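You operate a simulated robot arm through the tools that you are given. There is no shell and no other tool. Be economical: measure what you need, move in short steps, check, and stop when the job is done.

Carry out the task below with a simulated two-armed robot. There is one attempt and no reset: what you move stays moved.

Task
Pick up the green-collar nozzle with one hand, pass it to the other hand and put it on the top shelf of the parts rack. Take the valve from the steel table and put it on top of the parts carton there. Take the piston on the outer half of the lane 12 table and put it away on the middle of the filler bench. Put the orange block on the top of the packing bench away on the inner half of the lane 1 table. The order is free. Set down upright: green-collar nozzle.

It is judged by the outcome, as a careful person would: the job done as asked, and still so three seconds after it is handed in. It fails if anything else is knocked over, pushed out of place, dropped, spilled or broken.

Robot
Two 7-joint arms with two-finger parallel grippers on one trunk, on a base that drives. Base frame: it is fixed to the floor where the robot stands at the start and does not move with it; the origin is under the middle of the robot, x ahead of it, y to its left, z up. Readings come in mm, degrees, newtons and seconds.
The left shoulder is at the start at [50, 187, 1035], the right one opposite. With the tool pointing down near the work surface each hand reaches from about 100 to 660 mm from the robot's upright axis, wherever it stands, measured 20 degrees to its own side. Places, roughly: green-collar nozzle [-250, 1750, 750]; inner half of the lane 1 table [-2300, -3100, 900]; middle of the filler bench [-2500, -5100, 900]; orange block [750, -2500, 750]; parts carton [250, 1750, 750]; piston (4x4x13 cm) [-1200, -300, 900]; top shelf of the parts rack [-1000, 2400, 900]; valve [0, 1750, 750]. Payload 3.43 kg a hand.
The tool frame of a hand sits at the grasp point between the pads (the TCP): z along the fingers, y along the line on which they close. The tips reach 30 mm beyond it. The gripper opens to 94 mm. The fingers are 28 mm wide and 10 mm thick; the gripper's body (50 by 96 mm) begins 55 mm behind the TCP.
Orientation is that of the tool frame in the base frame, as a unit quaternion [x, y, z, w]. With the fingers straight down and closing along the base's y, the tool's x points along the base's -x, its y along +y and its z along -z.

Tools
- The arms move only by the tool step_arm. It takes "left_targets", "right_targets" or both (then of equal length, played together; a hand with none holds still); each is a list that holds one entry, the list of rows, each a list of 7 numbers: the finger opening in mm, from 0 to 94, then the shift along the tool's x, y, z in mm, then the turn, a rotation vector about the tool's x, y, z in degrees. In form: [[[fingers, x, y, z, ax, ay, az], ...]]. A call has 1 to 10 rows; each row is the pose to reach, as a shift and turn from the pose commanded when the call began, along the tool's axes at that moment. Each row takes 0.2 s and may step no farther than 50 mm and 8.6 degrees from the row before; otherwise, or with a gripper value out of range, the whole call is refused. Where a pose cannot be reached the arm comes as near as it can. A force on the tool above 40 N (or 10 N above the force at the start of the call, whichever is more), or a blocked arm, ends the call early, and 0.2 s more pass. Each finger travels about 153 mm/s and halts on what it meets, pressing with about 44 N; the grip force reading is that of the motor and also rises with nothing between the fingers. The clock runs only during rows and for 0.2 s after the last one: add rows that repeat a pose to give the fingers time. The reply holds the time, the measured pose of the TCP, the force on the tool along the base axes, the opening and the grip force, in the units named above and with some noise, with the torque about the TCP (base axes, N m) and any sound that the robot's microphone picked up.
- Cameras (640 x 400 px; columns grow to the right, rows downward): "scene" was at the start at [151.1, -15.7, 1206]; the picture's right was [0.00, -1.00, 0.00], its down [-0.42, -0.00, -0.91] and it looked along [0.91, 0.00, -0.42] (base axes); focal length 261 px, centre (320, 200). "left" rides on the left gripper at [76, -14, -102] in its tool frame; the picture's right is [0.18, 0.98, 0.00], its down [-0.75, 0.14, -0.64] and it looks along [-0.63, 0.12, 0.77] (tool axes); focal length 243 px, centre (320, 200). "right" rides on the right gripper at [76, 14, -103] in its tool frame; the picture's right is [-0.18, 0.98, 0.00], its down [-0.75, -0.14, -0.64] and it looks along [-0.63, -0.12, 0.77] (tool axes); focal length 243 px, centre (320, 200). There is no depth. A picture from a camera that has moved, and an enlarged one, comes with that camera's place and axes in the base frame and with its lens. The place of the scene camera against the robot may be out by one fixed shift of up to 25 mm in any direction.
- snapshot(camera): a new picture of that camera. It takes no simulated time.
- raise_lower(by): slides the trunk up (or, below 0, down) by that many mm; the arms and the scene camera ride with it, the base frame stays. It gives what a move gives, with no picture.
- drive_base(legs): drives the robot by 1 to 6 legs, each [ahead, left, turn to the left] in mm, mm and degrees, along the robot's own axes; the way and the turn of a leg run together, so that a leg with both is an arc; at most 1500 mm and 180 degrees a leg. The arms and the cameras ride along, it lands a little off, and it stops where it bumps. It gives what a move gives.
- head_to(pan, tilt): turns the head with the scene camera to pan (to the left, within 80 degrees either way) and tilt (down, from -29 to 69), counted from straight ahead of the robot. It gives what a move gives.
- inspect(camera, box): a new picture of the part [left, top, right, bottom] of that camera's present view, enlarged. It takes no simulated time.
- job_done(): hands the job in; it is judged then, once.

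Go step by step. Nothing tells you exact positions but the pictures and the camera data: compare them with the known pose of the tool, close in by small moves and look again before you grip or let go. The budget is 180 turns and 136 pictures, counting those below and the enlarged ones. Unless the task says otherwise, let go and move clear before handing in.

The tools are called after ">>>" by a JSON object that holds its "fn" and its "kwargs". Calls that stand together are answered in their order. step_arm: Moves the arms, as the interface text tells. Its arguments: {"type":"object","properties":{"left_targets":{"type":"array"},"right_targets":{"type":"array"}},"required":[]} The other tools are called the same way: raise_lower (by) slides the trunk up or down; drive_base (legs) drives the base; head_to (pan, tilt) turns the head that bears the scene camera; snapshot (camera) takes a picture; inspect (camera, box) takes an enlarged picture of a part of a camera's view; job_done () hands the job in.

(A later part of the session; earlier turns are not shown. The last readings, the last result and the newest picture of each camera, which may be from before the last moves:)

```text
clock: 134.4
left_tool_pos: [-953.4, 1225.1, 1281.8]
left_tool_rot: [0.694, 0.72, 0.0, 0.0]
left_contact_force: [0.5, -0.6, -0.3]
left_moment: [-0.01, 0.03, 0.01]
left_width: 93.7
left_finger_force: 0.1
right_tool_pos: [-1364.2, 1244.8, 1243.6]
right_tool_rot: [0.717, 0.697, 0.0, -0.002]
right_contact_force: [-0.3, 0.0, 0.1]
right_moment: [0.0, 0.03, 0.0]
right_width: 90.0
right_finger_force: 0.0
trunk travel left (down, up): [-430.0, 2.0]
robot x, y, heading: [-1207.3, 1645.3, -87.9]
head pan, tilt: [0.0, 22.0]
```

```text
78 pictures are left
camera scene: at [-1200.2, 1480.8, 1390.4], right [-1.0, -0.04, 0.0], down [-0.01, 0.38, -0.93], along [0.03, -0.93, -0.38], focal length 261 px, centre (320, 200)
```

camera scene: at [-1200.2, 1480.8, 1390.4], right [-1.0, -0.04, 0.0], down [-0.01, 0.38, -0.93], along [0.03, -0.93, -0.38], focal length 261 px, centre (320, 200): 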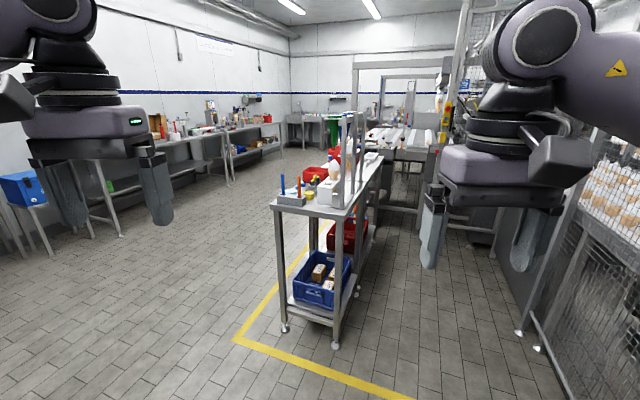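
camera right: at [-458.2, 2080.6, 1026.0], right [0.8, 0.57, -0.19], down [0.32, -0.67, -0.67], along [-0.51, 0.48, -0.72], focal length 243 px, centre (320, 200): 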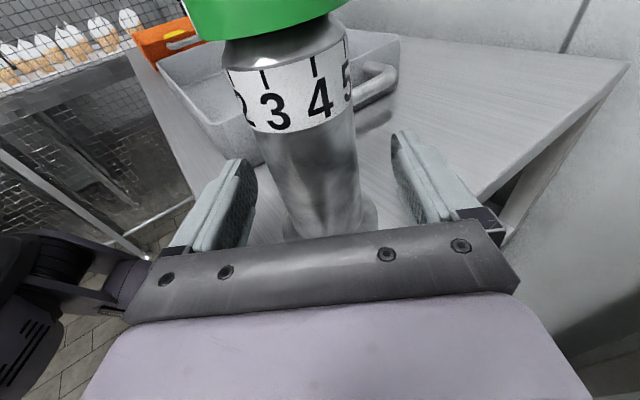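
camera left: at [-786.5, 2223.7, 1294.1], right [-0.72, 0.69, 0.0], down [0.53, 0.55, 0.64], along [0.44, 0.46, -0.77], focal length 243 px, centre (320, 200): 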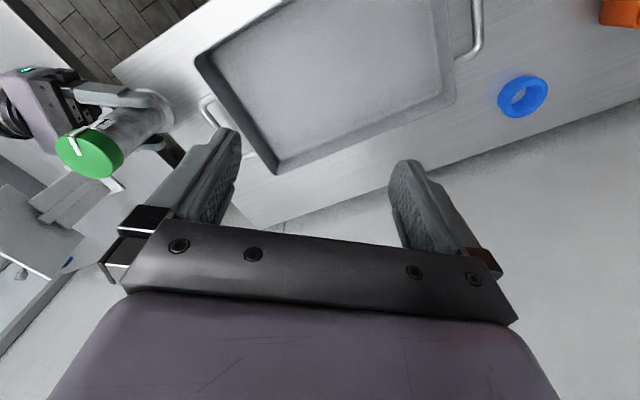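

A narrow lane table stands ahead, surely lane 12. Zooming in.

>>> {"fn": "inspect", "kwargs": {"camera": "scene", "box": [260, 100, 420, 220]}}

>>> {"fn": "inspect", "kwargs": {"camera": "scene", "box": [80, 80, 300, 210]}}

```text
3.33 times, centred on (340, 160) of scene
camera zoom: at [-1200.2, 1480.8, 1390.4], right [-1.0, -0.04, 0.0], down [-0.01, 0.38, -0.93], along [0.03, -0.93, -0.38], focal length 871 px, centre (253, 333)
```

zoom: 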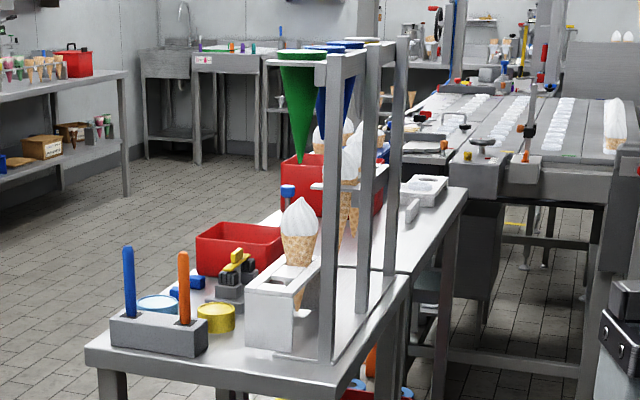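

```text
2.91 times, centred on (190, 145) of scene
camera zoom: at [-1200.2, 1480.8, 1390.4], right [-1.0, -0.04, 0.0], down [-0.01, 0.38, -0.93], along [0.03, -0.93, -0.38], focal length 760 px, centre (698, 360)
```

zoom: 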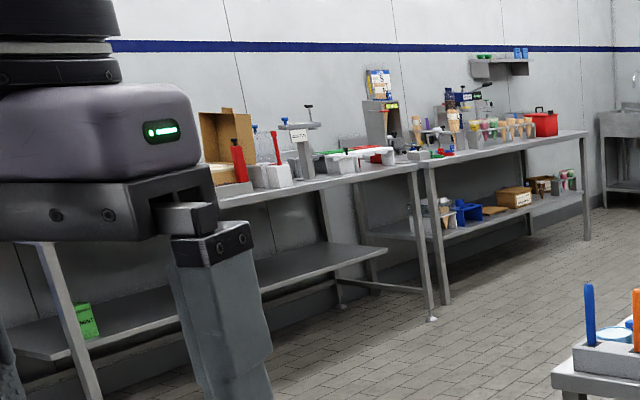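

The piston should be around the red bins on this table, best approached from the open east side. I drive round there and face the table.

>>> {"fn": "drive_base", "kwargs": {"legs": [[780, 0, 0], [100, 630, 0], [850, 0, 0], [0, 0, -109]]}}

>>> {"fn": "head_to", "kwargs": {"pan": 0, "tilt": 35}}

>>> {"fn": "snapshot", "kwargs": {"camera": "scene"}}

```text
clock: 153.0
left_tool_pos: [-1011.7, -169.9, 1281.6]
left_tool_rot: [0.986, -0.165, 0.001, 0.0]
left_contact_force: [-0.2, -0.1, 0.8]
left_moment: [0.01, 0.02, 0.0]
left_width: 93.8
left_finger_force: 0.0
right_tool_pos: [-845.0, 207.8, 1243.6]
right_tool_rot: [0.98, -0.197, 0.002, -0.001]
right_contact_force: [-0.1, -0.4, -0.1]
right_moment: [0.02, -0.01, 0.03]
right_width: 89.9
right_finger_force: 0.0
trunk travel left (down, up): [-430.0, 2.0]
robot x, y, heading: [-522.2, -85.6, 161.1]
head pan, tilt: [0.0, 22.0]
```

```text
clock: 153.7
left_tool_pos: [-1012.0, -169.9, 1280.1]
left_tool_rot: [0.986, -0.164, 0.0, -0.001]
left_contact_force: [0.5, 0.4, -0.3]
left_moment: [0.0, 0.02, 0.0]
left_width: 94.1
left_finger_force: 0.0
right_tool_pos: [-845.8, 207.3, 1243.7]
right_tool_rot: [0.98, -0.197, 0.002, -0.001]
right_contact_force: [-0.4, -0.3, 0.1]
right_moment: [0.0, 0.02, 0.01]
right_width: 90.1
right_finger_force: 0.1
trunk travel left (down, up): [-430.0, 2.0]
robot x, y, heading: [-523.8, -83.9, 160.9]
head pan, tilt: [0.0, 35.0]
```

```text
75 pictures are left
camera scene: at [-664.4, -54.4, 1370.0], right [0.33, 0.95, 0.0], down [0.54, -0.19, -0.82], along [-0.77, 0.27, -0.57], focal length 261 px, centre (320, 200)
```

scene: 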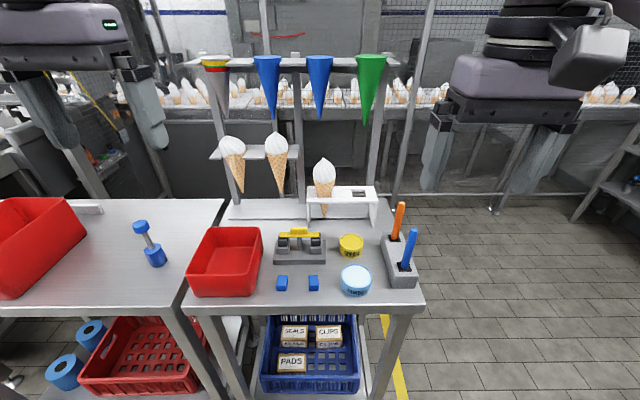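

The blue-ended piston stands on the next table (left), near (-1261,-297). Zoom.

>>> {"fn": "inspect", "kwargs": {"camera": "scene", "box": [60, 180, 240, 300]}}

```text
3.33 times, centred on (150, 240) of scene
camera zoom: at [-664.4, -54.4, 1370.0], right [0.33, 0.95, 0.0], down [0.54, -0.19, -0.82], along [-0.77, 0.27, -0.57], focal length 871 px, centre (887, 67)
```

zoom: 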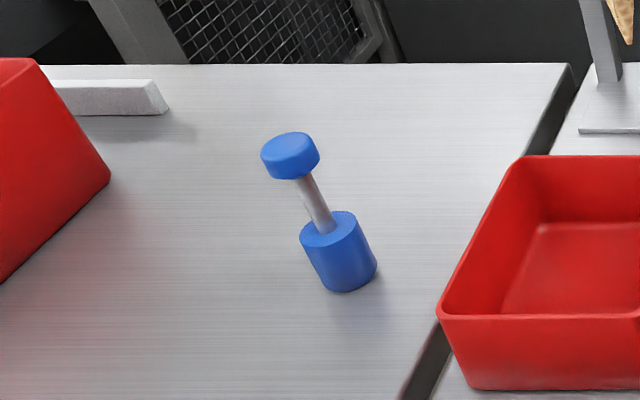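

It stands upright on the lane table. I drive so the left hand is over it.

>>> {"fn": "drive_base", "kwargs": {"legs": [[0, 290, 0], [160, 0, 0]]}}

>>> {"fn": "snapshot", "kwargs": {"camera": "left"}}

>>> {"fn": "snapshot", "kwargs": {"camera": "scene"}}

```text
clock: 157.8
left_tool_pos: [-1252.7, -395.6, 1279.7]
left_tool_rot: [0.987, -0.161, 0.001, 0.001]
left_contact_force: [-1.2, 1.9, 1.1]
left_moment: [-0.07, -0.12, -0.01]
left_width: 94.0
left_finger_force: 0.1
right_tool_pos: [-1090.1, -18.3, 1243.9]
right_tool_rot: [0.981, -0.194, 0.003, -0.001]
right_contact_force: [1.3, 1.1, -1.3]
right_moment: [-0.02, 0.05, 0.03]
right_width: 90.0
right_finger_force: 0.0
trunk travel left (down, up): [-430.0, 2.0]
robot x, y, heading: [-768.3, -307.7, 161.1]
head pan, tilt: [0.0, 35.0]
```

```text
73 pictures are left
camera left: at [-1177.4, -407.2, 1383.4], right [-0.14, -0.99, 0.0], down [-0.76, 0.11, 0.64], along [-0.64, 0.09, -0.77], focal length 243 px, centre (320, 200)
```

left: 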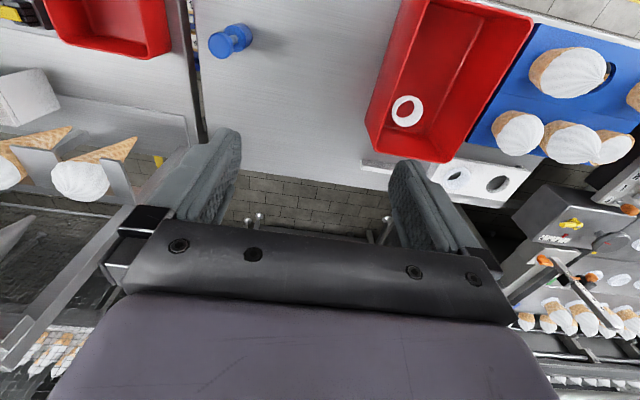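

```text
72 pictures are left
camera scene: at [-906.9, -277.8, 1369.7], right [0.32, 0.95, 0.0], down [0.54, -0.18, -0.82], along [-0.78, 0.26, -0.57], focal length 261 px, centre (320, 200)
```

scene: 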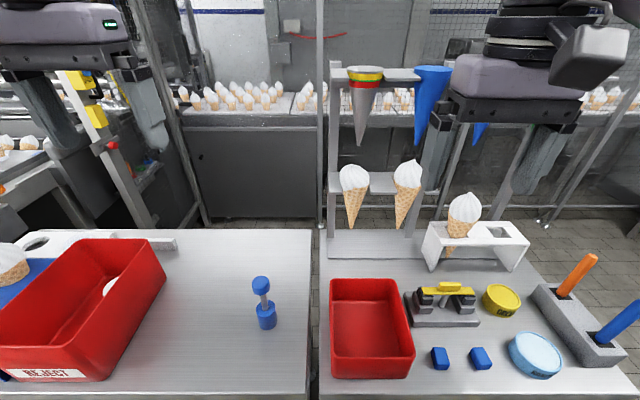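

Piston triangulated at (-1208,-270), top ≈1002, table ≈872. I move the left hand over it, raise and retract the right hand a bit, then lower the trunk.

>>> {"fn": "step_arm", "kwargs": {"left_targets": [[[94, 1, -34, 0, 0, 0, 0], [94, 2, -67, 0, 0, 0, 0], [94, 2, -100, 0, 0, 0, 0], [94, 2, -133, 0, 0, 0, 0]]], "right_targets": [[[90, 15, 0, -25, 0, 0, 0], [90, 30, 0, -50, 0, 0, 0], [90, 45, 0, -75, 0, 0, 0], [90, 60, 0, -100, 0, 0, 0]]]}}

>>> {"fn": "raise_lower", "kwargs": {"by": -220}}

>>> {"fn": "snapshot", "kwargs": {"camera": "left"}}

>>> {"fn": "snapshot", "kwargs": {"camera": "scene"}}

```text
clock: 158.8
left_tool_pos: [-1208.6, -273.3, 1281.5]
left_tool_rot: [0.987, -0.161, 0.0, -0.002]
left_contact_force: [0.4, -0.1, -0.1]
left_moment: [-0.02, -0.03, -0.04]
left_width: 94.1
left_finger_force: 0.1
right_tool_pos: [-1032.9, -41.6, 1343.6]
right_tool_rot: [0.981, -0.193, 0.001, -0.001]
right_contact_force: [-0.1, 0.7, -0.2]
right_moment: [0.02, 0.03, 0.03]
right_width: 90.0
right_finger_force: 0.0
trunk travel left (down, up): [-430.0, 2.0]
robot x, y, heading: [-771.8, -307.4, 161.3]
head pan, tilt: [0.0, 35.0]
```

```text
clock: 161.2
left_tool_pos: [-1209.3, -273.7, 1062.4]
left_tool_rot: [0.987, -0.16, 0.0, 0.0]
left_contact_force: [0.6, -0.1, 0.6]
left_moment: [0.02, 0.01, -0.02]
left_width: 94.2
left_finger_force: 0.1
right_tool_pos: [-1033.4, -40.4, 1123.3]
right_tool_rot: [0.981, -0.192, 0.002, -0.002]
right_contact_force: [-0.1, -0.2, 0.5]
right_moment: [0.02, 0.01, 0.01]
right_width: 89.9
right_finger_force: 0.0
trunk travel left (down, up): [-210.0, 222.0]
robot x, y, heading: [-765.0, -311.7, 161.4]
head pan, tilt: [0.0, 35.0]
```

```text
71 pictures are left
camera left: at [-1132.9, -283.9, 1165.0], right [-0.14, -0.99, 0.0], down [-0.76, 0.11, 0.64], along [-0.64, 0.09, -0.77], focal length 243 px, centre (320, 200)
```

left: 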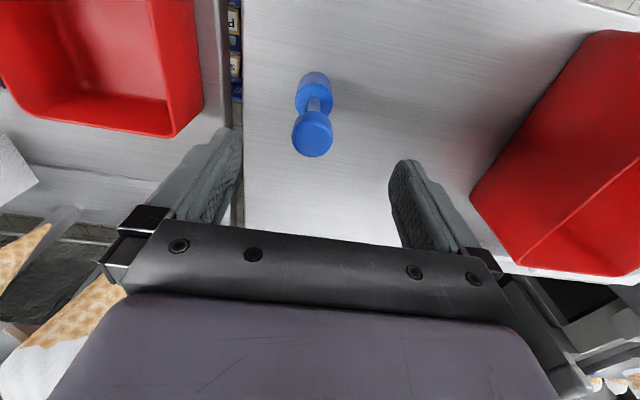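

```text
70 pictures are left
camera scene: at [-905.7, -278.3, 1150.0], right [0.32, 0.95, 0.0], down [0.54, -0.18, -0.82], along [-0.78, 0.26, -0.57], focal length 261 px, centre (320, 200)
```

scene: 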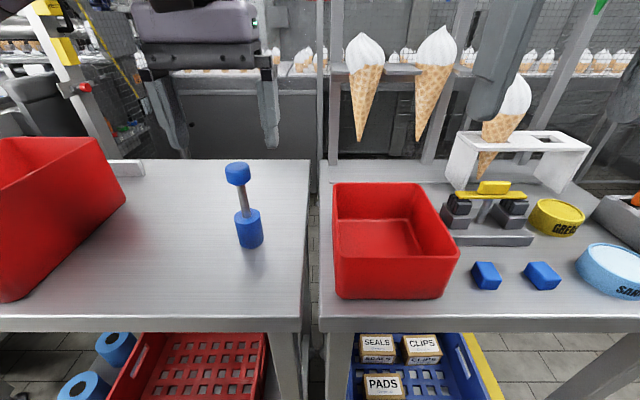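

Piston centred at (-1208,-268). I descend around its top with a 6 mm correction and close.

>>> {"fn": "step_arm", "kwargs": {"left_targets": [[[94, -1, -6, 20, 0, 0, 0], [94, -1, -6, 40, 0, 0, 0], [94, -1, -6, 60, 0, 0, 0], [94, -1, -6, 73, 0, 0, 0], [70, -1, -6, 73, 0, 0, 0], [50, -1, -6, 73, 0, 0, 0], [35, -1, -6, 73, 0, 0, 0], [25, -1, -6, 73, 0, 0, 0], [25, -1, -6, 73, 0, 0, 0]]]}}

>>> {"fn": "inspect", "kwargs": {"camera": "scene", "box": [140, 90, 340, 270]}}

```text
clock: 163.2
left_tool_pos: [-1207.1, -268.3, 988.8]
left_tool_rot: [0.987, -0.161, -0.001, 0.0]
left_contact_force: [-0.2, 0.5, 0.7]
left_moment: [-0.03, -0.01, 0.05]
left_width: 28.3
left_finger_force: 43.9
right_tool_pos: [-1034.8, -40.9, 1122.9]
right_tool_rot: [0.981, -0.192, 0.003, -0.001]
right_contact_force: [0.3, 0.0, 0.0]
right_moment: [-0.02, -0.01, 0.03]
right_width: 90.0
right_finger_force: 0.1
trunk travel left (down, up): [-210.0, 222.0]
robot x, y, heading: [-765.4, -306.7, 161.6]
head pan, tilt: [0.0, 35.0]
```

```text
2.22 times, centred on (240, 180) of scene
camera zoom: at [-905.9, -278.4, 1149.9], right [0.32, 0.95, 0.0], down [0.54, -0.18, -0.82], along [-0.78, 0.26, -0.57], focal length 581 px, centre (498, 244)
```

zoom: 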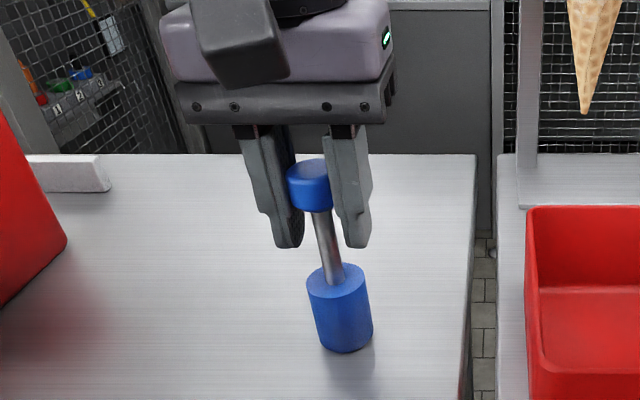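

Gripped on the top cap. Lifting with the trunk.

>>> {"fn": "raise_lower", "kwargs": {"by": 220}}

>>> {"fn": "drive_base", "kwargs": {"legs": [[-350, 0, 0]]}}

>>> {"fn": "drive_base", "kwargs": {"legs": [[0, 0, 90]]}}

>>> {"fn": "head_to", "kwargs": {"pan": 0, "tilt": 15}}

>>> {"fn": "snapshot", "kwargs": {"camera": "scene"}}

```text
clock: 165.5
left_tool_pos: [-1208.7, -269.5, 1207.2]
left_tool_rot: [0.987, -0.161, 0.0, -0.001]
left_contact_force: [0.8, 0.5, -1.0]
left_moment: [0.0, 0.01, -0.03]
left_width: 28.3
left_finger_force: 44.2
right_tool_pos: [-1034.0, -41.0, 1344.8]
right_tool_rot: [0.981, -0.193, 0.003, -0.001]
right_contact_force: [-0.5, 0.0, -0.2]
right_moment: [0.02, 0.01, -0.01]
right_width: 89.9
right_finger_force: 0.2
trunk travel left (down, up): [-430.0, 2.0]
robot x, y, heading: [-768.1, -311.1, 161.6]
head pan, tilt: [0.0, 35.0]
```

```text
clock: 167.8
left_tool_pos: [-881.3, -379.0, 1208.5]
left_tool_rot: [0.987, -0.161, 0.0, 0.0]
left_contact_force: [0.4, 0.3, -1.2]
left_moment: [-0.02, 0.0, 0.0]
left_width: 28.6
left_finger_force: 44.0
right_tool_pos: [-706.6, -152.1, 1344.8]
right_tool_rot: [0.981, -0.193, 0.002, -0.002]
right_contact_force: [-0.3, -0.4, -0.8]
right_moment: [-0.02, -0.02, 0.03]
right_width: 89.7
right_finger_force: 0.2
trunk travel left (down, up): [-430.0, 2.0]
robot x, y, heading: [-438.1, -417.7, 161.4]
head pan, tilt: [0.0, 35.0]
```

```text
clock: 171.9
left_tool_pos: [-489.3, -859.2, 1210.4]
left_tool_rot: [0.816, 0.578, 0.0, 0.0]
left_contact_force: [0.8, -0.1, -0.7]
left_moment: [0.01, -0.03, -0.03]
left_width: 28.3
left_finger_force: 44.1
right_tool_pos: [-712.8, -681.4, 1343.4]
right_tool_rot: [0.835, 0.55, 0.0, -0.003]
right_contact_force: [0.8, 0.0, 0.4]
right_moment: [-0.01, 0.02, 0.0]
right_width: 89.9
right_finger_force: 0.0
trunk travel left (down, up): [-430.0, 2.0]
robot x, y, heading: [-441.0, -419.5, -109.6]
head pan, tilt: [0.0, 35.0]
```

```text
clock: 172.8
left_tool_pos: [-488.7, -859.2, 1209.5]
left_tool_rot: [0.817, 0.577, 0.0, 0.0]
left_contact_force: [0.2, 0.5, -1.1]
left_moment: [-0.01, 0.01, 0.04]
left_width: 28.4
left_finger_force: 43.5
right_tool_pos: [-713.1, -679.7, 1343.4]
right_tool_rot: [0.835, 0.55, 0.0, -0.002]
right_contact_force: [-0.1, -0.2, 0.0]
right_moment: [0.01, -0.04, 0.01]
right_width: 90.0
right_finger_force: 0.1
trunk travel left (down, up): [-430.0, 2.0]
robot x, y, heading: [-441.4, -421.4, -109.5]
head pan, tilt: [0.0, 15.0]
```

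```text
68 pictures are left
camera scene: at [-490.5, -577.9, 1401.8], right [-0.94, 0.33, 0.0], down [0.09, 0.24, -0.97], along [-0.32, -0.91, -0.26], focal length 261 px, centre (320, 200)
```

scene: 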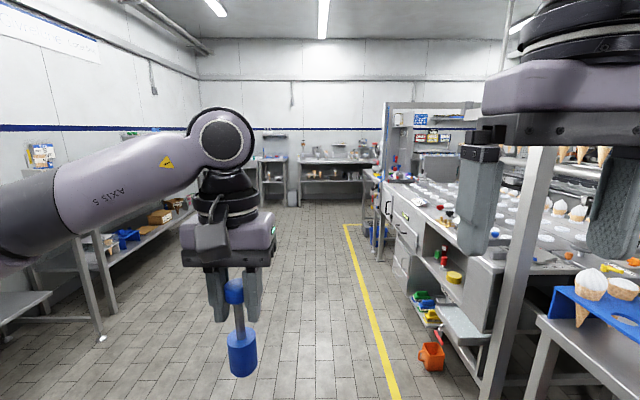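

The corridor leads along the filler to a bench at the far wall, which should be the filler bench. Zooming.

>>> {"fn": "inspect", "kwargs": {"camera": "scene", "box": [240, 100, 480, 250]}}

```text
2.67 times, centred on (360, 175) of scene
camera zoom: at [-490.5, -577.9, 1401.8], right [-0.94, 0.33, 0.0], down [0.09, 0.24, -0.97], along [-0.32, -0.91, -0.26], focal length 697 px, centre (213, 267)
```

zoom: 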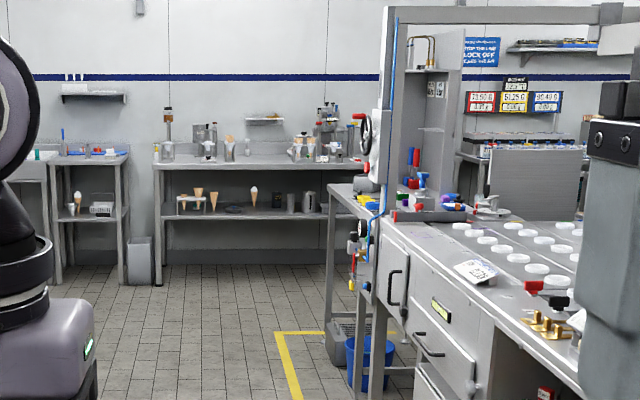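

The long bench at the far wall is the filler bench; the route along the corridor is clear. I drive most of the way.

>>> {"fn": "drive_base", "kwargs": {"legs": [[1500, 0, 0], [1400, 0, 0], [900, -200, 0]]}}

>>> {"fn": "head_to", "kwargs": {"pan": 0, "tilt": 25}}

>>> {"fn": "snapshot", "kwargs": {"camera": "scene"}}

```text
clock: 191.3
left_tool_pos: [-2012.9, -4365.7, 1209.7]
left_tool_rot: [0.82, 0.572, 0.0, 0.0]
left_contact_force: [0.2, -0.4, -1.3]
left_moment: [0.02, -0.02, -0.01]
left_width: 28.5
left_finger_force: 44.2
right_tool_pos: [-2234.9, -4184.0, 1342.2]
right_tool_rot: [0.838, 0.545, 0.001, -0.002]
right_contact_force: [-0.7, -0.4, -0.5]
right_moment: [0.01, 0.0, -0.01]
right_width: 90.2
right_finger_force: 0.1
trunk travel left (down, up): [-430.0, 2.0]
robot x, y, heading: [-1961.0, -3921.2, -110.6]
head pan, tilt: [0.0, 15.0]
```

```text
clock: 192.0
left_tool_pos: [-2012.2, -4365.0, 1208.9]
left_tool_rot: [0.82, 0.572, 0.0, 0.001]
left_contact_force: [0.1, 0.1, -0.8]
left_moment: [-0.01, -0.03, -0.01]
left_width: 28.5
left_finger_force: 44.3
right_tool_pos: [-2233.6, -4184.2, 1342.9]
right_tool_rot: [0.838, 0.545, 0.0, -0.003]
right_contact_force: [-0.3, 0.2, 0.1]
right_moment: [-0.03, 0.0, -0.02]
right_width: 89.8
right_finger_force: 0.0
trunk travel left (down, up): [-430.0, 2.0]
robot x, y, heading: [-1957.4, -3925.2, -110.0]
head pan, tilt: [0.0, 25.0]
```

```text
66 pictures are left
camera scene: at [-2010.8, -4082.0, 1385.7], right [-0.94, 0.35, 0.0], down [0.15, 0.4, -0.91], along [-0.31, -0.85, -0.42], focal length 261 px, centre (320, 200)
```

scene: 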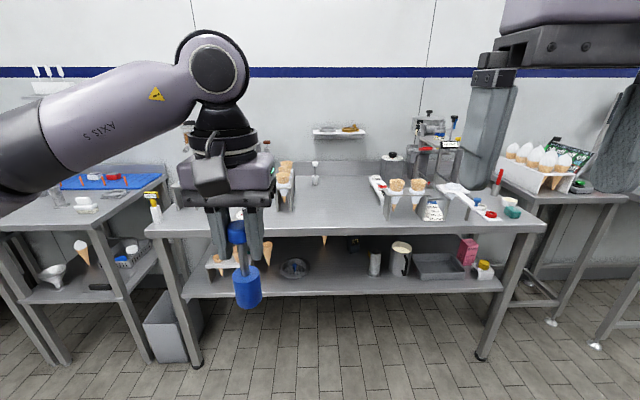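

The middle of the filler bench is free between the two cone holders, around (-2430,-5000). I raise the left hand a bit and drive closer.

>>> {"fn": "step_arm", "kwargs": {"left_targets": [[[20, 0, 0, -30, 0, 0, 0], [20, 0, 0, -60, 0, 0, 0]]]}}

>>> {"fn": "drive_base", "kwargs": {"legs": [[250, -175, 0], [380, 0, 0]]}}

>>> {"fn": "head_to", "kwargs": {"pan": 0, "tilt": 40}}

>>> {"fn": "snapshot", "kwargs": {"camera": "scene"}}

>>> {"fn": "snapshot", "kwargs": {"camera": "left"}}

```text
clock: 192.6
left_tool_pos: [-2011.8, -4363.4, 1269.1]
left_tool_rot: [0.82, 0.572, -0.001, 0.0]
left_contact_force: [0.2, 0.9, -1.1]
left_moment: [0.03, -0.02, -0.03]
left_width: 28.5
left_finger_force: 44.5
right_tool_pos: [-2234.1, -4183.5, 1343.4]
right_tool_rot: [0.838, 0.545, 0.001, -0.003]
right_contact_force: [-0.9, -0.2, -0.3]
right_moment: [-0.01, 0.02, 0.01]
right_width: 89.9
right_finger_force: 0.0
trunk travel left (down, up): [-430.0, 2.0]
robot x, y, heading: [-1961.4, -3922.6, -110.2]
head pan, tilt: [0.0, 25.0]
```

```text
clock: 196.8
left_tool_pos: [-2395.9, -4897.4, 1268.9]
left_tool_rot: [0.821, 0.571, 0.0, 0.0]
left_contact_force: [0.7, 0.4, -0.6]
left_moment: [0.02, 0.03, 0.01]
left_width: 28.6
left_finger_force: 44.1
right_tool_pos: [-2615.6, -4716.4, 1342.7]
right_tool_rot: [0.839, 0.544, 0.0, -0.002]
right_contact_force: [-0.2, -0.7, -0.3]
right_moment: [0.02, 0.0, -0.01]
right_width: 89.9
right_finger_force: 0.0
trunk travel left (down, up): [-430.0, 2.0]
robot x, y, heading: [-2340.2, -4455.9, -110.3]
head pan, tilt: [0.0, 25.0]
```

```text
clock: 197.5
left_tool_pos: [-2395.8, -4896.1, 1268.8]
left_tool_rot: [0.821, 0.571, 0.0, 0.0]
left_contact_force: [-0.3, -0.2, -0.8]
left_moment: [-0.03, 0.0, -0.02]
left_width: 28.6
left_finger_force: 44.3
right_tool_pos: [-2616.0, -4715.7, 1343.5]
right_tool_rot: [0.839, 0.543, 0.001, -0.002]
right_contact_force: [-0.3, 0.6, -0.5]
right_moment: [0.0, 0.03, 0.04]
right_width: 90.0
right_finger_force: 0.0
trunk travel left (down, up): [-430.0, 2.0]
robot x, y, heading: [-2339.8, -4457.2, -110.4]
head pan, tilt: [0.0, 40.0]
```

```text
65 pictures are left
camera scene: at [-2389.3, -4608.1, 1362.4], right [-0.94, 0.35, 0.0], down [0.22, 0.6, -0.77], along [-0.27, -0.72, -0.64], focal length 261 px, centre (320, 200)
```

scene: 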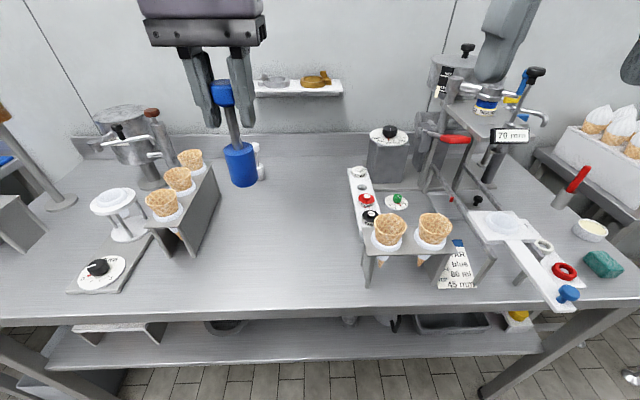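

```text
64 pictures are left
camera left: at [-2382.3, -4819.8, 1371.9], right [0.99, -0.17, 0.0], down [-0.13, -0.76, 0.64], along [-0.11, -0.63, -0.77], focal length 243 px, centre (320, 200)
```

left: 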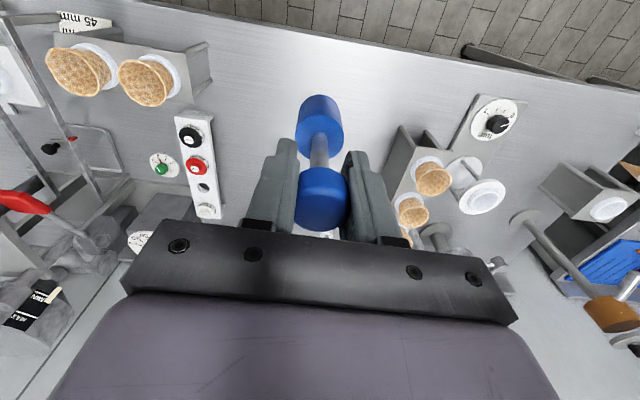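

Bench height works out to ≈830 and the piston is just inside the front edge, so I drive 150 mm further and reach 60 mm more, to the bench middle around (-2490,-5090).

>>> {"fn": "drive_base", "kwargs": {"legs": [[145, 0, 0]]}}

>>> {"fn": "step_arm", "kwargs": {"left_targets": [[[20, -30, -11, 0, 0, 0, 0], [20, -60, -22, 0, 0, 0, 0]]]}}

>>> {"fn": "raise_lower", "kwargs": {"by": -200}}

>>> {"fn": "snapshot", "kwargs": {"camera": "scene"}}

>>> {"fn": "snapshot", "kwargs": {"camera": "left"}}

```text
clock: 198.9
left_tool_pos: [-2446.6, -5034.2, 1269.5]
left_tool_rot: [0.821, 0.571, 0.0, 0.0]
left_contact_force: [-0.8, -0.8, -0.4]
left_moment: [0.02, 0.01, 0.02]
left_width: 28.3
left_finger_force: 43.9
right_tool_pos: [-2667.7, -4854.9, 1343.3]
right_tool_rot: [0.839, 0.544, 0.0, -0.003]
right_contact_force: [1.1, -0.2, 0.6]
right_moment: [0.04, 0.0, 0.03]
right_width: 90.1
right_finger_force: 0.0
trunk travel left (down, up): [-430.0, 2.0]
robot x, y, heading: [-2390.6, -4592.6, -110.2]
head pan, tilt: [0.0, 40.0]
```

```text
clock: 199.5
left_tool_pos: [-2490.2, -5084.3, 1268.9]
left_tool_rot: [0.821, 0.571, 0.001, 0.0]
left_contact_force: [0.7, -0.2, -1.1]
left_moment: [0.02, -0.01, 0.01]
left_width: 28.7
left_finger_force: 43.8
right_tool_pos: [-2668.2, -4853.3, 1343.8]
right_tool_rot: [0.839, 0.544, 0.0, -0.002]
right_contact_force: [-0.6, 0.0, 0.7]
right_moment: [0.01, 0.02, 0.0]
right_width: 89.8
right_finger_force: 0.0
trunk travel left (down, up): [-430.0, 2.0]
robot x, y, heading: [-2387.9, -4597.6, -110.4]
head pan, tilt: [0.0, 40.0]
```

```text
clock: 201.7
left_tool_pos: [-2488.9, -5082.9, 1068.9]
left_tool_rot: [0.821, 0.571, 0.0, 0.0]
left_contact_force: [0.1, 0.1, -1.7]
left_moment: [-0.02, -0.02, 0.02]
left_width: 28.4
left_finger_force: 44.0
right_tool_pos: [-2667.9, -4854.0, 1144.2]
right_tool_rot: [0.839, 0.544, 0.001, -0.003]
right_contact_force: [-0.3, -0.6, -0.7]
right_moment: [0.01, -0.01, 0.03]
right_width: 90.2
right_finger_force: 0.1
trunk travel left (down, up): [-230.0, 202.0]
robot x, y, heading: [-2390.3, -4599.4, -110.6]
head pan, tilt: [0.0, 40.0]
```

```text
63 pictures are left
camera scene: at [-2440.3, -4745.4, 1162.4], right [-0.94, 0.35, 0.0], down [0.22, 0.6, -0.77], along [-0.27, -0.72, -0.64], focal length 261 px, centre (320, 200)
```

scene: 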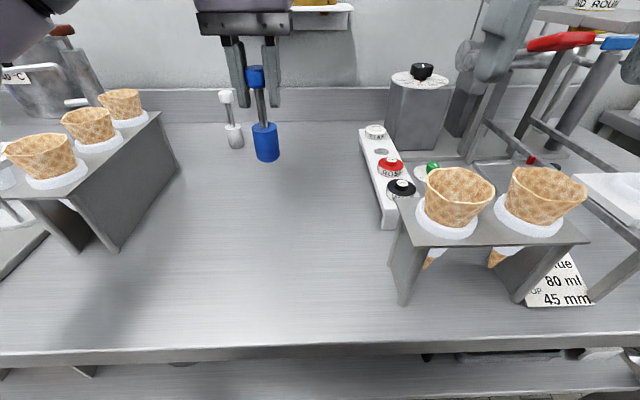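

```text
62 pictures are left
camera left: at [-2475.4, -5007.0, 1171.5], right [0.99, -0.17, 0.0], down [-0.13, -0.76, 0.64], along [-0.11, -0.63, -0.77], focal length 243 px, centre (320, 200)
```

left: 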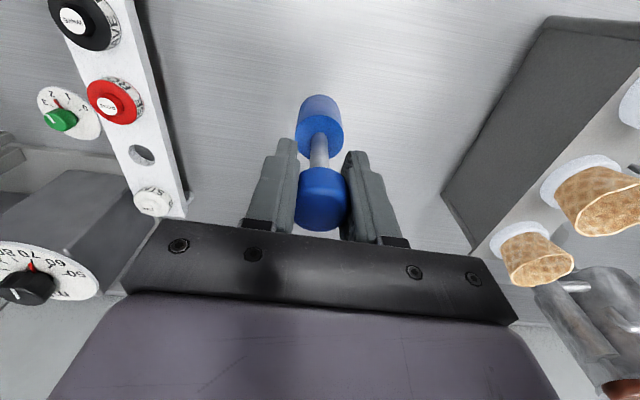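

A free spot lies below; another small white piston is far behind. I lower by trunk then check.

>>> {"fn": "raise_lower", "kwargs": {"by": -90}}

>>> {"fn": "inspect", "kwargs": {"camera": "scene", "box": [140, 60, 400, 280]}}

```text
clock: 202.9
left_tool_pos: [-2487.2, -5083.4, 978.9]
left_tool_rot: [0.821, 0.571, 0.0, 0.0]
left_contact_force: [-0.3, -0.2, -1.6]
left_moment: [-0.02, -0.01, 0.04]
left_width: 28.3
left_finger_force: 43.9
right_tool_pos: [-2666.6, -4853.4, 1053.9]
right_tool_rot: [0.839, 0.544, 0.001, -0.002]
right_contact_force: [-1.0, 0.3, 0.1]
right_moment: [0.03, -0.01, -0.05]
right_width: 89.9
right_finger_force: 0.0
trunk travel left (down, up): [-140.0, 292.0]
robot x, y, heading: [-2390.5, -4593.6, -110.4]
head pan, tilt: [0.0, 40.0]
```

```text
1.82 times, centred on (270, 170) of scene
camera zoom: at [-2440.3, -4745.4, 1072.4], right [-0.94, 0.35, 0.0], down [0.22, 0.6, -0.77], along [-0.27, -0.72, -0.64], focal length 475 px, centre (411, 254)
```

zoom: 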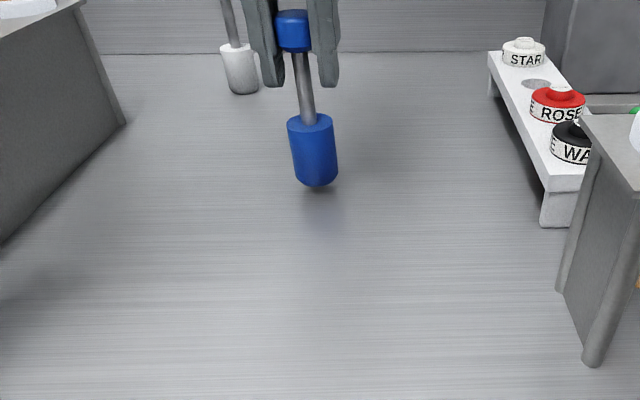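

Nearly down. I lower in 4 mm rows until contact.

>>> {"fn": "step_arm", "kwargs": {"left_targets": [[[20, 0, 0, 4, 0, 0, 0], [20, 0, 0, 8, 0, 0, 0], [20, 0, 0, 12, 0, 0, 0], [20, 0, 0, 16, 0, 0, 0], [20, 0, 0, 20, 0, 0, 0]]]}}

>>> {"fn": "inspect", "kwargs": {"camera": "scene", "box": [140, 60, 400, 280]}}

```text
clock: 204.1
left_tool_pos: [-2486.5, -5082.3, 968.8]
left_tool_rot: [0.821, 0.571, -0.009, 0.0]
left_contact_force: [1.8, 3.2, 12.7]
left_moment: [0.45, -0.29, -0.05]
left_width: 28.5
left_finger_force: 44.0
right_tool_pos: [-2668.3, -4852.8, 1054.3]
right_tool_rot: [0.839, 0.544, -0.001, -0.002]
right_contact_force: [-1.1, -1.1, -0.2]
right_moment: [0.01, 0.04, 0.04]
right_width: 89.9
right_finger_force: 0.0
trunk travel left (down, up): [-140.0, 292.0]
robot x, y, heading: [-2395.2, -4596.1, -110.4]
head pan, tilt: [0.0, 40.0]
stopped in row 5 (left hand): the force on the tool passed its limit at 45 N (the readings are from after the stop); the commanded pose is now the measured one
```

```text
1.82 times, centred on (270, 170) of scene
camera zoom: at [-2440.0, -4744.5, 1072.4], right [-0.94, 0.35, 0.0], down [0.22, 0.6, -0.77], along [-0.27, -0.72, -0.64], focal length 475 px, centre (411, 254)
```

zoom: 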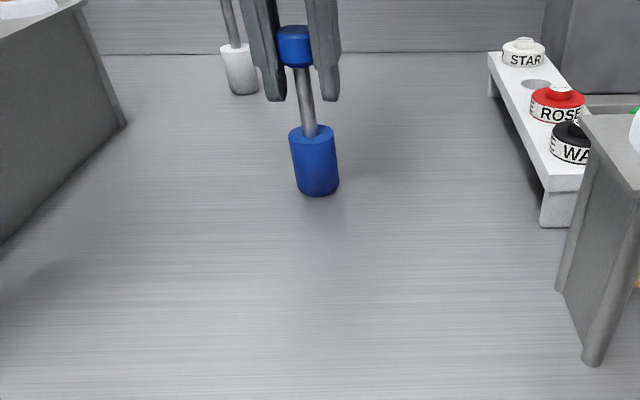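

Contact made. I ease up, release and rise.

>>> {"fn": "step_arm", "kwargs": {"left_targets": [[[20, 0, 0, -1, 0, 0, 0], [30, 0, 0, -1, 0, 0, 0], [40, 0, 0, -1, 0, 0, 0], [60, 0, 0, -1, 0, 0, 0], [75, 0, 0, -1, 0, 0, 0]]]}}

>>> {"fn": "step_arm", "kwargs": {"left_targets": [[[75, 0, 0, -20, 0, 0, 0], [75, 0, 0, -50, 0, 0, 0], [75, 0, 0, -90, 0, 0, 0], [75, 0, 0, -120, 0, 0, 0]]]}}

>>> {"fn": "snapshot", "kwargs": {"camera": "scene"}}

```text
clock: 205.3
left_tool_pos: [-2488.8, -5084.0, 966.5]
left_tool_rot: [0.821, 0.571, -0.006, 0.0]
left_contact_force: [1.0, -0.7, -0.2]
left_moment: [0.01, 0.01, -0.04]
left_width: 74.7
left_finger_force: 0.1
right_tool_pos: [-2668.0, -4853.3, 1052.9]
right_tool_rot: [0.839, 0.544, 0.0, -0.002]
right_contact_force: [0.4, -0.1, -0.5]
right_moment: [-0.03, -0.01, -0.02]
right_width: 90.2
right_finger_force: 0.2
trunk travel left (down, up): [-140.0, 292.0]
robot x, y, heading: [-2389.5, -4593.4, -110.2]
head pan, tilt: [0.0, 40.0]
```

```text
clock: 206.3
left_tool_pos: [-2488.8, -5077.0, 1082.0]
left_tool_rot: [0.826, 0.564, -0.012, -0.007]
left_contact_force: [3.4, -3.7, -1.5]
left_moment: [0.31, 0.24, 0.0]
left_width: 75.2
left_finger_force: 0.0
left hand out of reach, approached as far as the arm can: row 4
right_tool_pos: [-2668.5, -4851.9, 1053.4]
right_tool_rot: [0.839, 0.544, 0.001, -0.002]
right_contact_force: [-0.2, -0.9, -0.1]
right_moment: [0.03, -0.08, -0.01]
right_width: 89.7
right_finger_force: 0.0
trunk travel left (down, up): [-140.0, 292.0]
robot x, y, heading: [-2391.9, -4595.8, -110.5]
head pan, tilt: [0.0, 40.0]
```

```text
59 pictures are left
camera scene: at [-2440.7, -4745.3, 1072.3], right [-0.94, 0.35, 0.0], down [0.22, 0.6, -0.77], along [-0.27, -0.72, -0.64], focal length 261 px, centre (320, 200)
```

scene: 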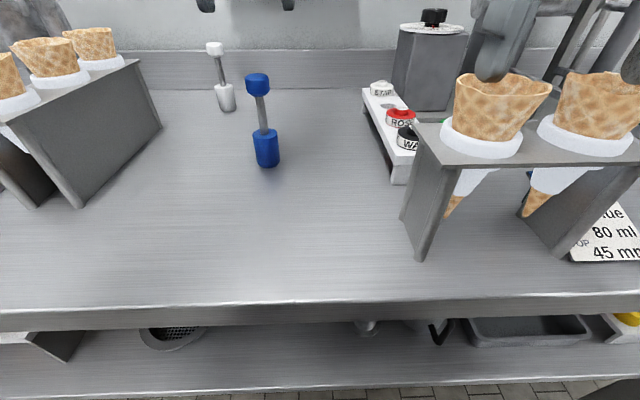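

The piston stands on the bench middle. I raise the trunk and back off.

>>> {"fn": "raise_lower", "kwargs": {"by": 200}}

>>> {"fn": "drive_base", "kwargs": {"legs": [[-500, 0, 0]]}}

>>> {"fn": "step_arm", "kwargs": {"left_targets": [[[90, 30, 0, 0, 0, 0, 0], [90, 60, 10, 0, 0, 0, 0], [90, 90, 20, 0, 0, 0, 0]]]}}

>>> {"fn": "snapshot", "kwargs": {"camera": "scene"}}

```text
clock: 208.4
left_tool_pos: [-2485.5, -5081.1, 1281.1]
left_tool_rot: [0.821, 0.572, -0.007, 0.0]
left_contact_force: [-0.6, 0.4, 0.4]
left_moment: [-0.02, 0.01, -0.01]
left_width: 75.1
left_finger_force: 0.0
right_tool_pos: [-2667.8, -4853.5, 1253.9]
right_tool_rot: [0.839, 0.544, 0.001, -0.003]
right_contact_force: [-0.1, -0.5, 0.1]
right_moment: [0.01, 0.0, -0.03]
right_width: 90.0
right_finger_force: 0.0
trunk travel left (down, up): [-340.0, 92.0]
robot x, y, heading: [-2387.6, -4596.5, -110.5]
head pan, tilt: [0.0, 40.0]
```

```text
clock: 211.3
left_tool_pos: [-2316.5, -4621.1, 1280.9]
left_tool_rot: [0.823, 0.567, -0.008, 0.001]
left_contact_force: [0.1, 0.8, -0.7]
left_moment: [-0.03, 0.0, 0.0]
left_width: 74.9
left_finger_force: 0.1
right_tool_pos: [-2497.3, -4392.7, 1253.9]
right_tool_rot: [0.841, 0.54, 0.0, -0.003]
right_contact_force: [0.1, 0.9, 0.0]
right_moment: [-0.06, 0.03, -0.01]
right_width: 89.8
right_finger_force: 0.1
trunk travel left (down, up): [-340.0, 92.0]
robot x, y, heading: [-2220.1, -4135.3, -111.1]
head pan, tilt: [0.0, 40.0]
```

```text
clock: 212.1
left_tool_pos: [-2265.7, -4542.6, 1281.0]
left_tool_rot: [0.823, 0.568, -0.009, 0.001]
left_contact_force: [0.4, 0.5, 0.1]
left_moment: [-0.03, -0.02, 0.01]
left_width: 90.0
left_finger_force: 0.0
right_tool_pos: [-2496.6, -4392.7, 1253.3]
right_tool_rot: [0.841, 0.54, 0.0, -0.003]
right_contact_force: [0.1, 0.6, -1.6]
right_moment: [0.0, 0.01, 0.01]
right_width: 89.9
right_finger_force: 0.1
trunk travel left (down, up): [-340.0, 92.0]
robot x, y, heading: [-2219.3, -4138.3, -110.8]
head pan, tilt: [0.0, 40.0]
```

```text
58 pictures are left
camera scene: at [-2268.0, -4286.5, 1272.4], right [-0.93, 0.36, 0.0], down [0.23, 0.6, -0.77], along [-0.27, -0.72, -0.64], focal length 261 px, centre (320, 200)
```

scene: 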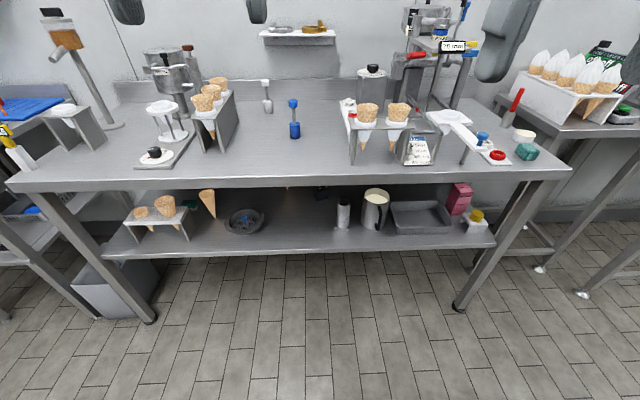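

Piston placed well. Now the orange block on the packing bench: I turn east and drive up the corridor to it.

>>> {"fn": "drive_base", "kwargs": {"legs": [[0, 0, 91.3], [800, 0, 0], [0, 1270, 0], [0, 1250, 0]]}}

>>> {"fn": "head_to", "kwargs": {"pan": 0, "tilt": 22}}

>>> {"fn": "snapshot", "kwargs": {"camera": "scene"}}

```text
clock: 242.3
left_tool_pos: [-283.9, -1982.6, 1281.0]
left_tool_rot: [0.15, 0.989, -0.006, 0.005]
left_contact_force: [-0.2, 0.5, 0.7]
left_moment: [0.02, -0.01, -0.01]
left_width: 89.8
left_finger_force: 0.0
right_tool_pos: [-420.4, -2222.9, 1252.6]
right_tool_rot: [0.183, 0.983, -0.001, -0.002]
right_contact_force: [-0.2, 0.9, 0.6]
right_moment: [0.03, -0.02, -0.01]
right_width: 90.0
right_finger_force: 0.0
trunk travel left (down, up): [-340.0, 92.0]
robot x, y, heading: [-696.5, -1961.7, -17.2]
head pan, tilt: [0.0, 40.0]
```

```text
clock: 243.2
left_tool_pos: [-283.2, -1983.4, 1281.4]
left_tool_rot: [0.151, 0.989, -0.005, 0.005]
left_contact_force: [0.1, 0.1, -0.2]
left_moment: [0.01, 0.01, 0.02]
left_width: 89.9
left_finger_force: 0.2
right_tool_pos: [-420.1, -2221.4, 1254.2]
right_tool_rot: [0.183, 0.983, -0.001, -0.002]
right_contact_force: [0.0, 0.2, 0.1]
right_moment: [-0.05, 0.01, -0.01]
right_width: 89.9
right_finger_force: 0.1
trunk travel left (down, up): [-340.0, 92.0]
robot x, y, heading: [-694.0, -1958.7, -17.4]
head pan, tilt: [0.0, 22.0]
```

```text
57 pictures are left
camera scene: at [-548.2, -2020.9, 1300.5], right [-0.3, -0.95, 0.0], down [-0.36, 0.11, -0.93], along [0.88, -0.28, -0.38], focal length 261 px, centre (320, 200)
```

scene: 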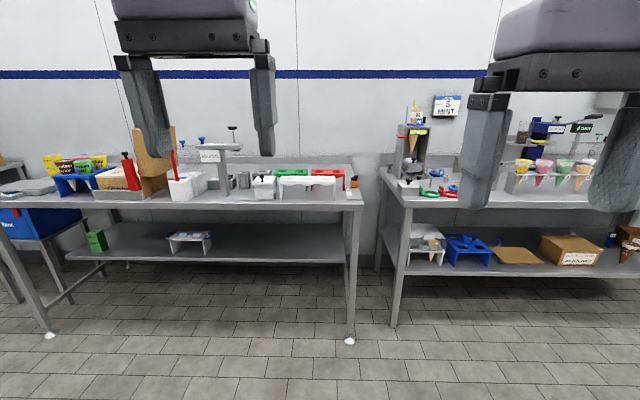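

The packing bench is the left one; an orange bit shows near its right end. Zoom.

>>> {"fn": "inspect", "kwargs": {"camera": "scene", "box": [230, 140, 390, 240]}}

```text
4.00 times, centred on (310, 190) of scene
camera zoom: at [-548.2, -2020.9, 1300.5], right [-0.3, -0.95, 0.0], down [-0.36, 0.11, -0.93], along [0.88, -0.28, -0.38], focal length 1046 px, centre (360, 240)
```

zoom: 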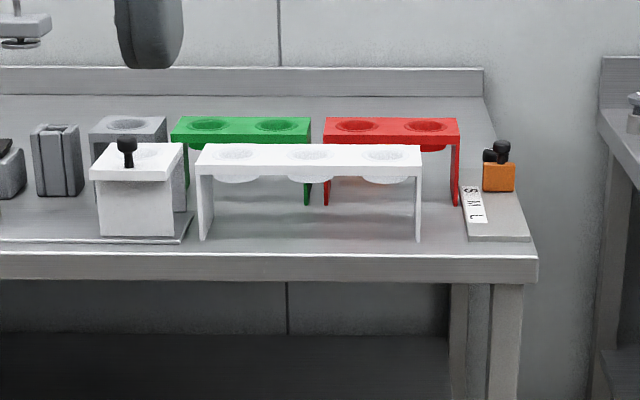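

The orange block with a black knob stands at the bench's right end, about (671,-2614). I drive up to it.

>>> {"fn": "drive_base", "kwargs": {"legs": [[0, 0, -2], [930, -20, 0]]}}

>>> {"fn": "head_to", "kwargs": {"pan": -15, "tilt": 45}}

>>> {"fn": "snapshot", "kwargs": {"camera": "scene"}}

>>> {"fn": "snapshot", "kwargs": {"camera": "right"}}

```text
clock: 248.5
left_tool_pos: [571.3, -2315.8, 1280.7]
left_tool_rot: [0.164, 0.986, -0.005, 0.006]
left_contact_force: [-0.7, -0.4, 0.5]
left_moment: [-0.03, -0.03, -0.01]
left_width: 89.8
left_finger_force: 0.0
right_tool_pos: [427.4, -2550.2, 1253.6]
right_tool_rot: [0.198, 0.98, -0.002, -0.002]
right_contact_force: [-0.1, 0.7, -0.2]
right_moment: [0.02, 0.03, 0.02]
right_width: 89.8
right_finger_force: 0.0
trunk travel left (down, up): [-340.0, 92.0]
robot x, y, heading: [162.6, -2279.3, -19.1]
head pan, tilt: [0.0, 22.0]
stopped in leg 2: the robot was blocked; the commanded pose is now the measured one
```

```text
clock: 249.4
left_tool_pos: [570.6, -2316.8, 1282.4]
left_tool_rot: [0.165, 0.986, -0.005, 0.005]
left_contact_force: [0.4, -0.6, 0.1]
left_moment: [-0.01, -0.02, -0.03]
left_width: 90.1
left_finger_force: 0.1
right_tool_pos: [426.4, -2549.8, 1254.5]
right_tool_rot: [0.198, 0.98, -0.001, -0.002]
right_contact_force: [0.6, 0.4, 0.5]
right_moment: [0.04, 0.0, 0.01]
right_width: 89.9
right_finger_force: 0.1
trunk travel left (down, up): [-340.0, 92.0]
robot x, y, heading: [163.6, -2278.2, -19.2]
head pan, tilt: [-15.0, 45.0]
```

```text
55 pictures are left
camera scene: at [286.2, -2360.6, 1265.2], right [-0.56, -0.83, 0.0], down [-0.58, 0.4, -0.71], along [0.59, -0.4, -0.71], focal length 261 px, centre (320, 200)
```

scene: 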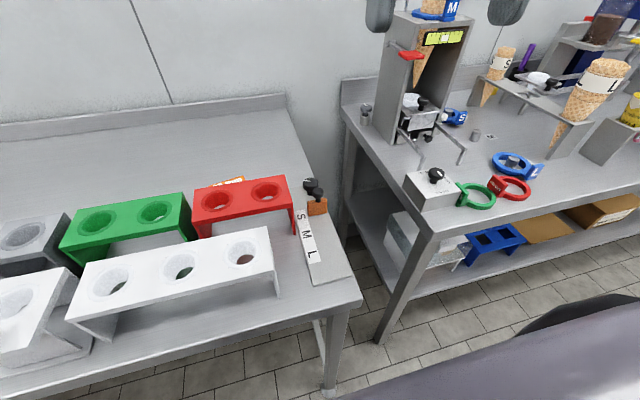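

```text
54 pictures are left
camera right: at [363.5, -2507.1, 1357.3], right [0.55, 0.83, 0.0], down [0.64, -0.42, 0.64], along [0.53, -0.36, -0.77], focal length 243 px, centre (320, 200)
```

right: 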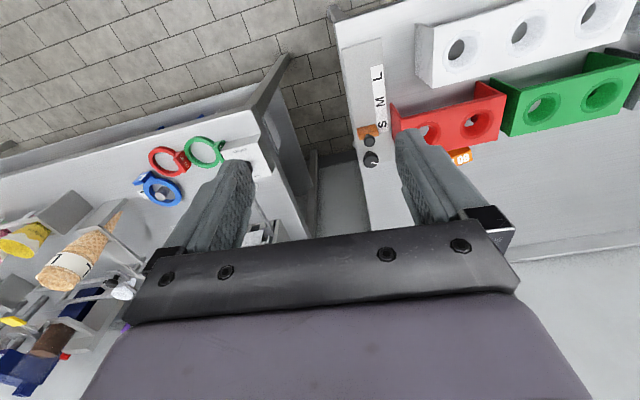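

There are two orange things: a knob on the S-M-L gauge and a separate orange block behind the red holder. Zooming to tell them apart.

>>> {"fn": "inspect", "kwargs": {"camera": "scene", "box": [180, 150, 350, 260]}}

>>> {"fn": "inspect", "kwargs": {"camera": "right", "box": [330, 80, 530, 200]}}

```text
3.64 times, centred on (265, 205) of scene
camera zoom: at [286.2, -2360.6, 1265.2], right [-0.56, -0.83, 0.0], down [-0.58, 0.4, -0.71], along [0.59, -0.4, -0.71], focal length 951 px, centre (520, 182)
```

zoom: 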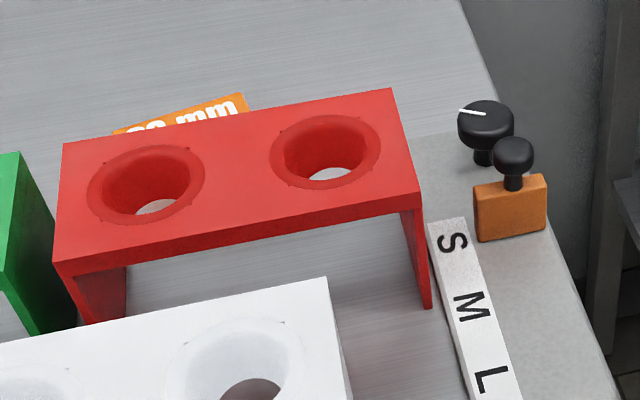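

```text
3.20 times, centred on (430, 140) of right
camera zoom: at [363.5, -2507.1, 1357.3], right [0.55, 0.83, 0.0], down [0.64, -0.42, 0.64], along [0.53, -0.36, -0.77], focal length 776 px, centre (-32, 392)
```

zoom: 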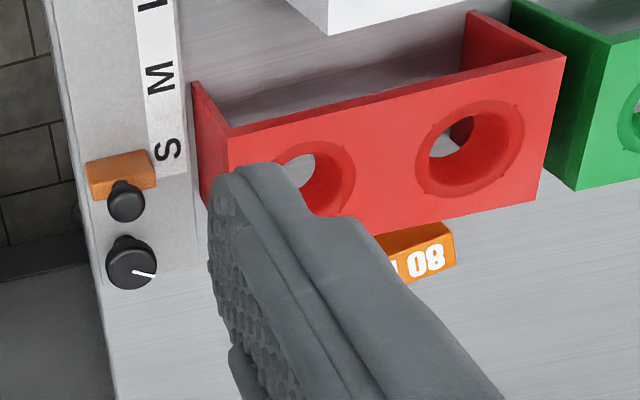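

The loose orange block is the "80 mm" one behind the red holder, near (815,-2420) and quite far in. I extend the left hand above to measure it with its camera.

>>> {"fn": "step_arm", "kwargs": {"left_targets": [[[90, -40, -5, 0, 0, 0, 0], [90, -80, -10, 0, 0, 0, 0], [90, -120, -15, 0, 0, 0, 0], [90, -160, -20, 0, 0, 0, 0]]]}}

>>> {"fn": "snapshot", "kwargs": {"camera": "left"}}

```text
clock: 250.4
left_tool_pos: [658.7, -2369.0, 1272.2]
left_tool_rot: [0.166, 0.986, -0.006, 0.006]
left_contact_force: [-0.4, -0.7, 0.2]
left_moment: [0.02, -0.01, 0.0]
left_width: 89.9
left_finger_force: 0.0
left hand out of reach, approached as far as the arm can: row 3, 4
right_tool_pos: [426.9, -2551.1, 1254.2]
right_tool_rot: [0.197, 0.98, -0.002, -0.002]
right_contact_force: [-0.3, -0.3, -0.2]
right_moment: [-0.01, -0.05, 0.02]
right_width: 89.8
right_finger_force: 0.0
trunk travel left (down, up): [-340.0, 92.0]
robot x, y, heading: [164.9, -2278.6, -19.1]
head pan, tilt: [-15.0, 45.0]
```

```text
51 pictures are left
camera left: at [580.5, -2356.5, 1373.7], right [0.15, 0.99, -0.01], down [0.75, -0.11, 0.65], along [0.64, -0.1, -0.76], focal length 243 px, centre (320, 200)
```

left: 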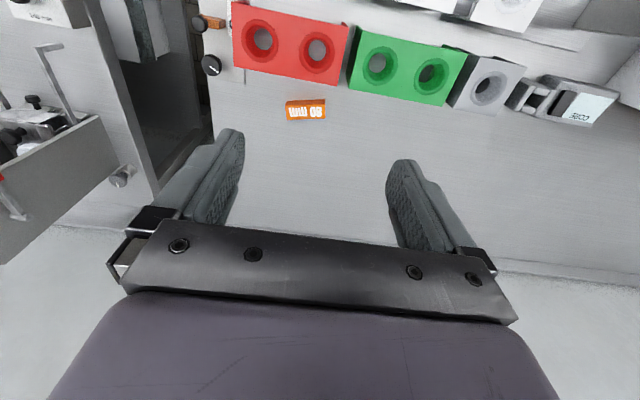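

The block lies at about (760,-2416), long side along the bench, with a ~60 mm gap to the red holder. I ease back 15 mm and turn right 18° so the left arm reaches it more comfortably.

>>> {"fn": "drive_base", "kwargs": {"legs": [[-15, 0, 0], [0, 0, -18]]}}

>>> {"fn": "inspect", "kwargs": {"camera": "left", "box": [180, 20, 460, 200]}}

```text
clock: 252.1
left_tool_pos: [593.2, -2514.7, 1270.8]
left_tool_rot: [0.319, 0.948, -0.006, 0.005]
left_contact_force: [-0.5, 0.5, -0.1]
left_moment: [0.02, 0.01, 0.01]
left_width: 90.1
left_finger_force: 0.0
right_tool_pos: [316.3, -2614.3, 1252.4]
right_tool_rot: [0.35, 0.937, -0.001, -0.002]
right_contact_force: [0.0, 0.0, 0.0]
right_moment: [0.02, 0.03, -0.01]
right_width: 90.1
right_finger_force: 0.1
trunk travel left (down, up): [-340.0, 92.0]
robot x, y, heading: [149.6, -2278.1, -37.6]
head pan, tilt: [-15.0, 45.0]
```

```text
2.22 times, centred on (320, 110) of left
camera zoom: at [522.6, -2478.0, 1373.1], right [0.45, 0.89, -0.01], down [0.68, -0.33, 0.65], along [0.58, -0.3, -0.76], focal length 539 px, centre (320, 400)
```

zoom: 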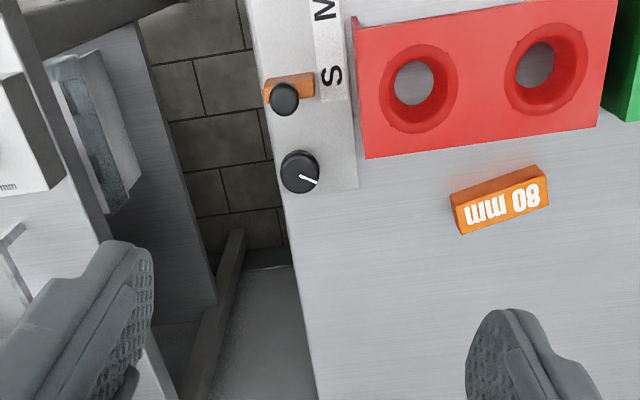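

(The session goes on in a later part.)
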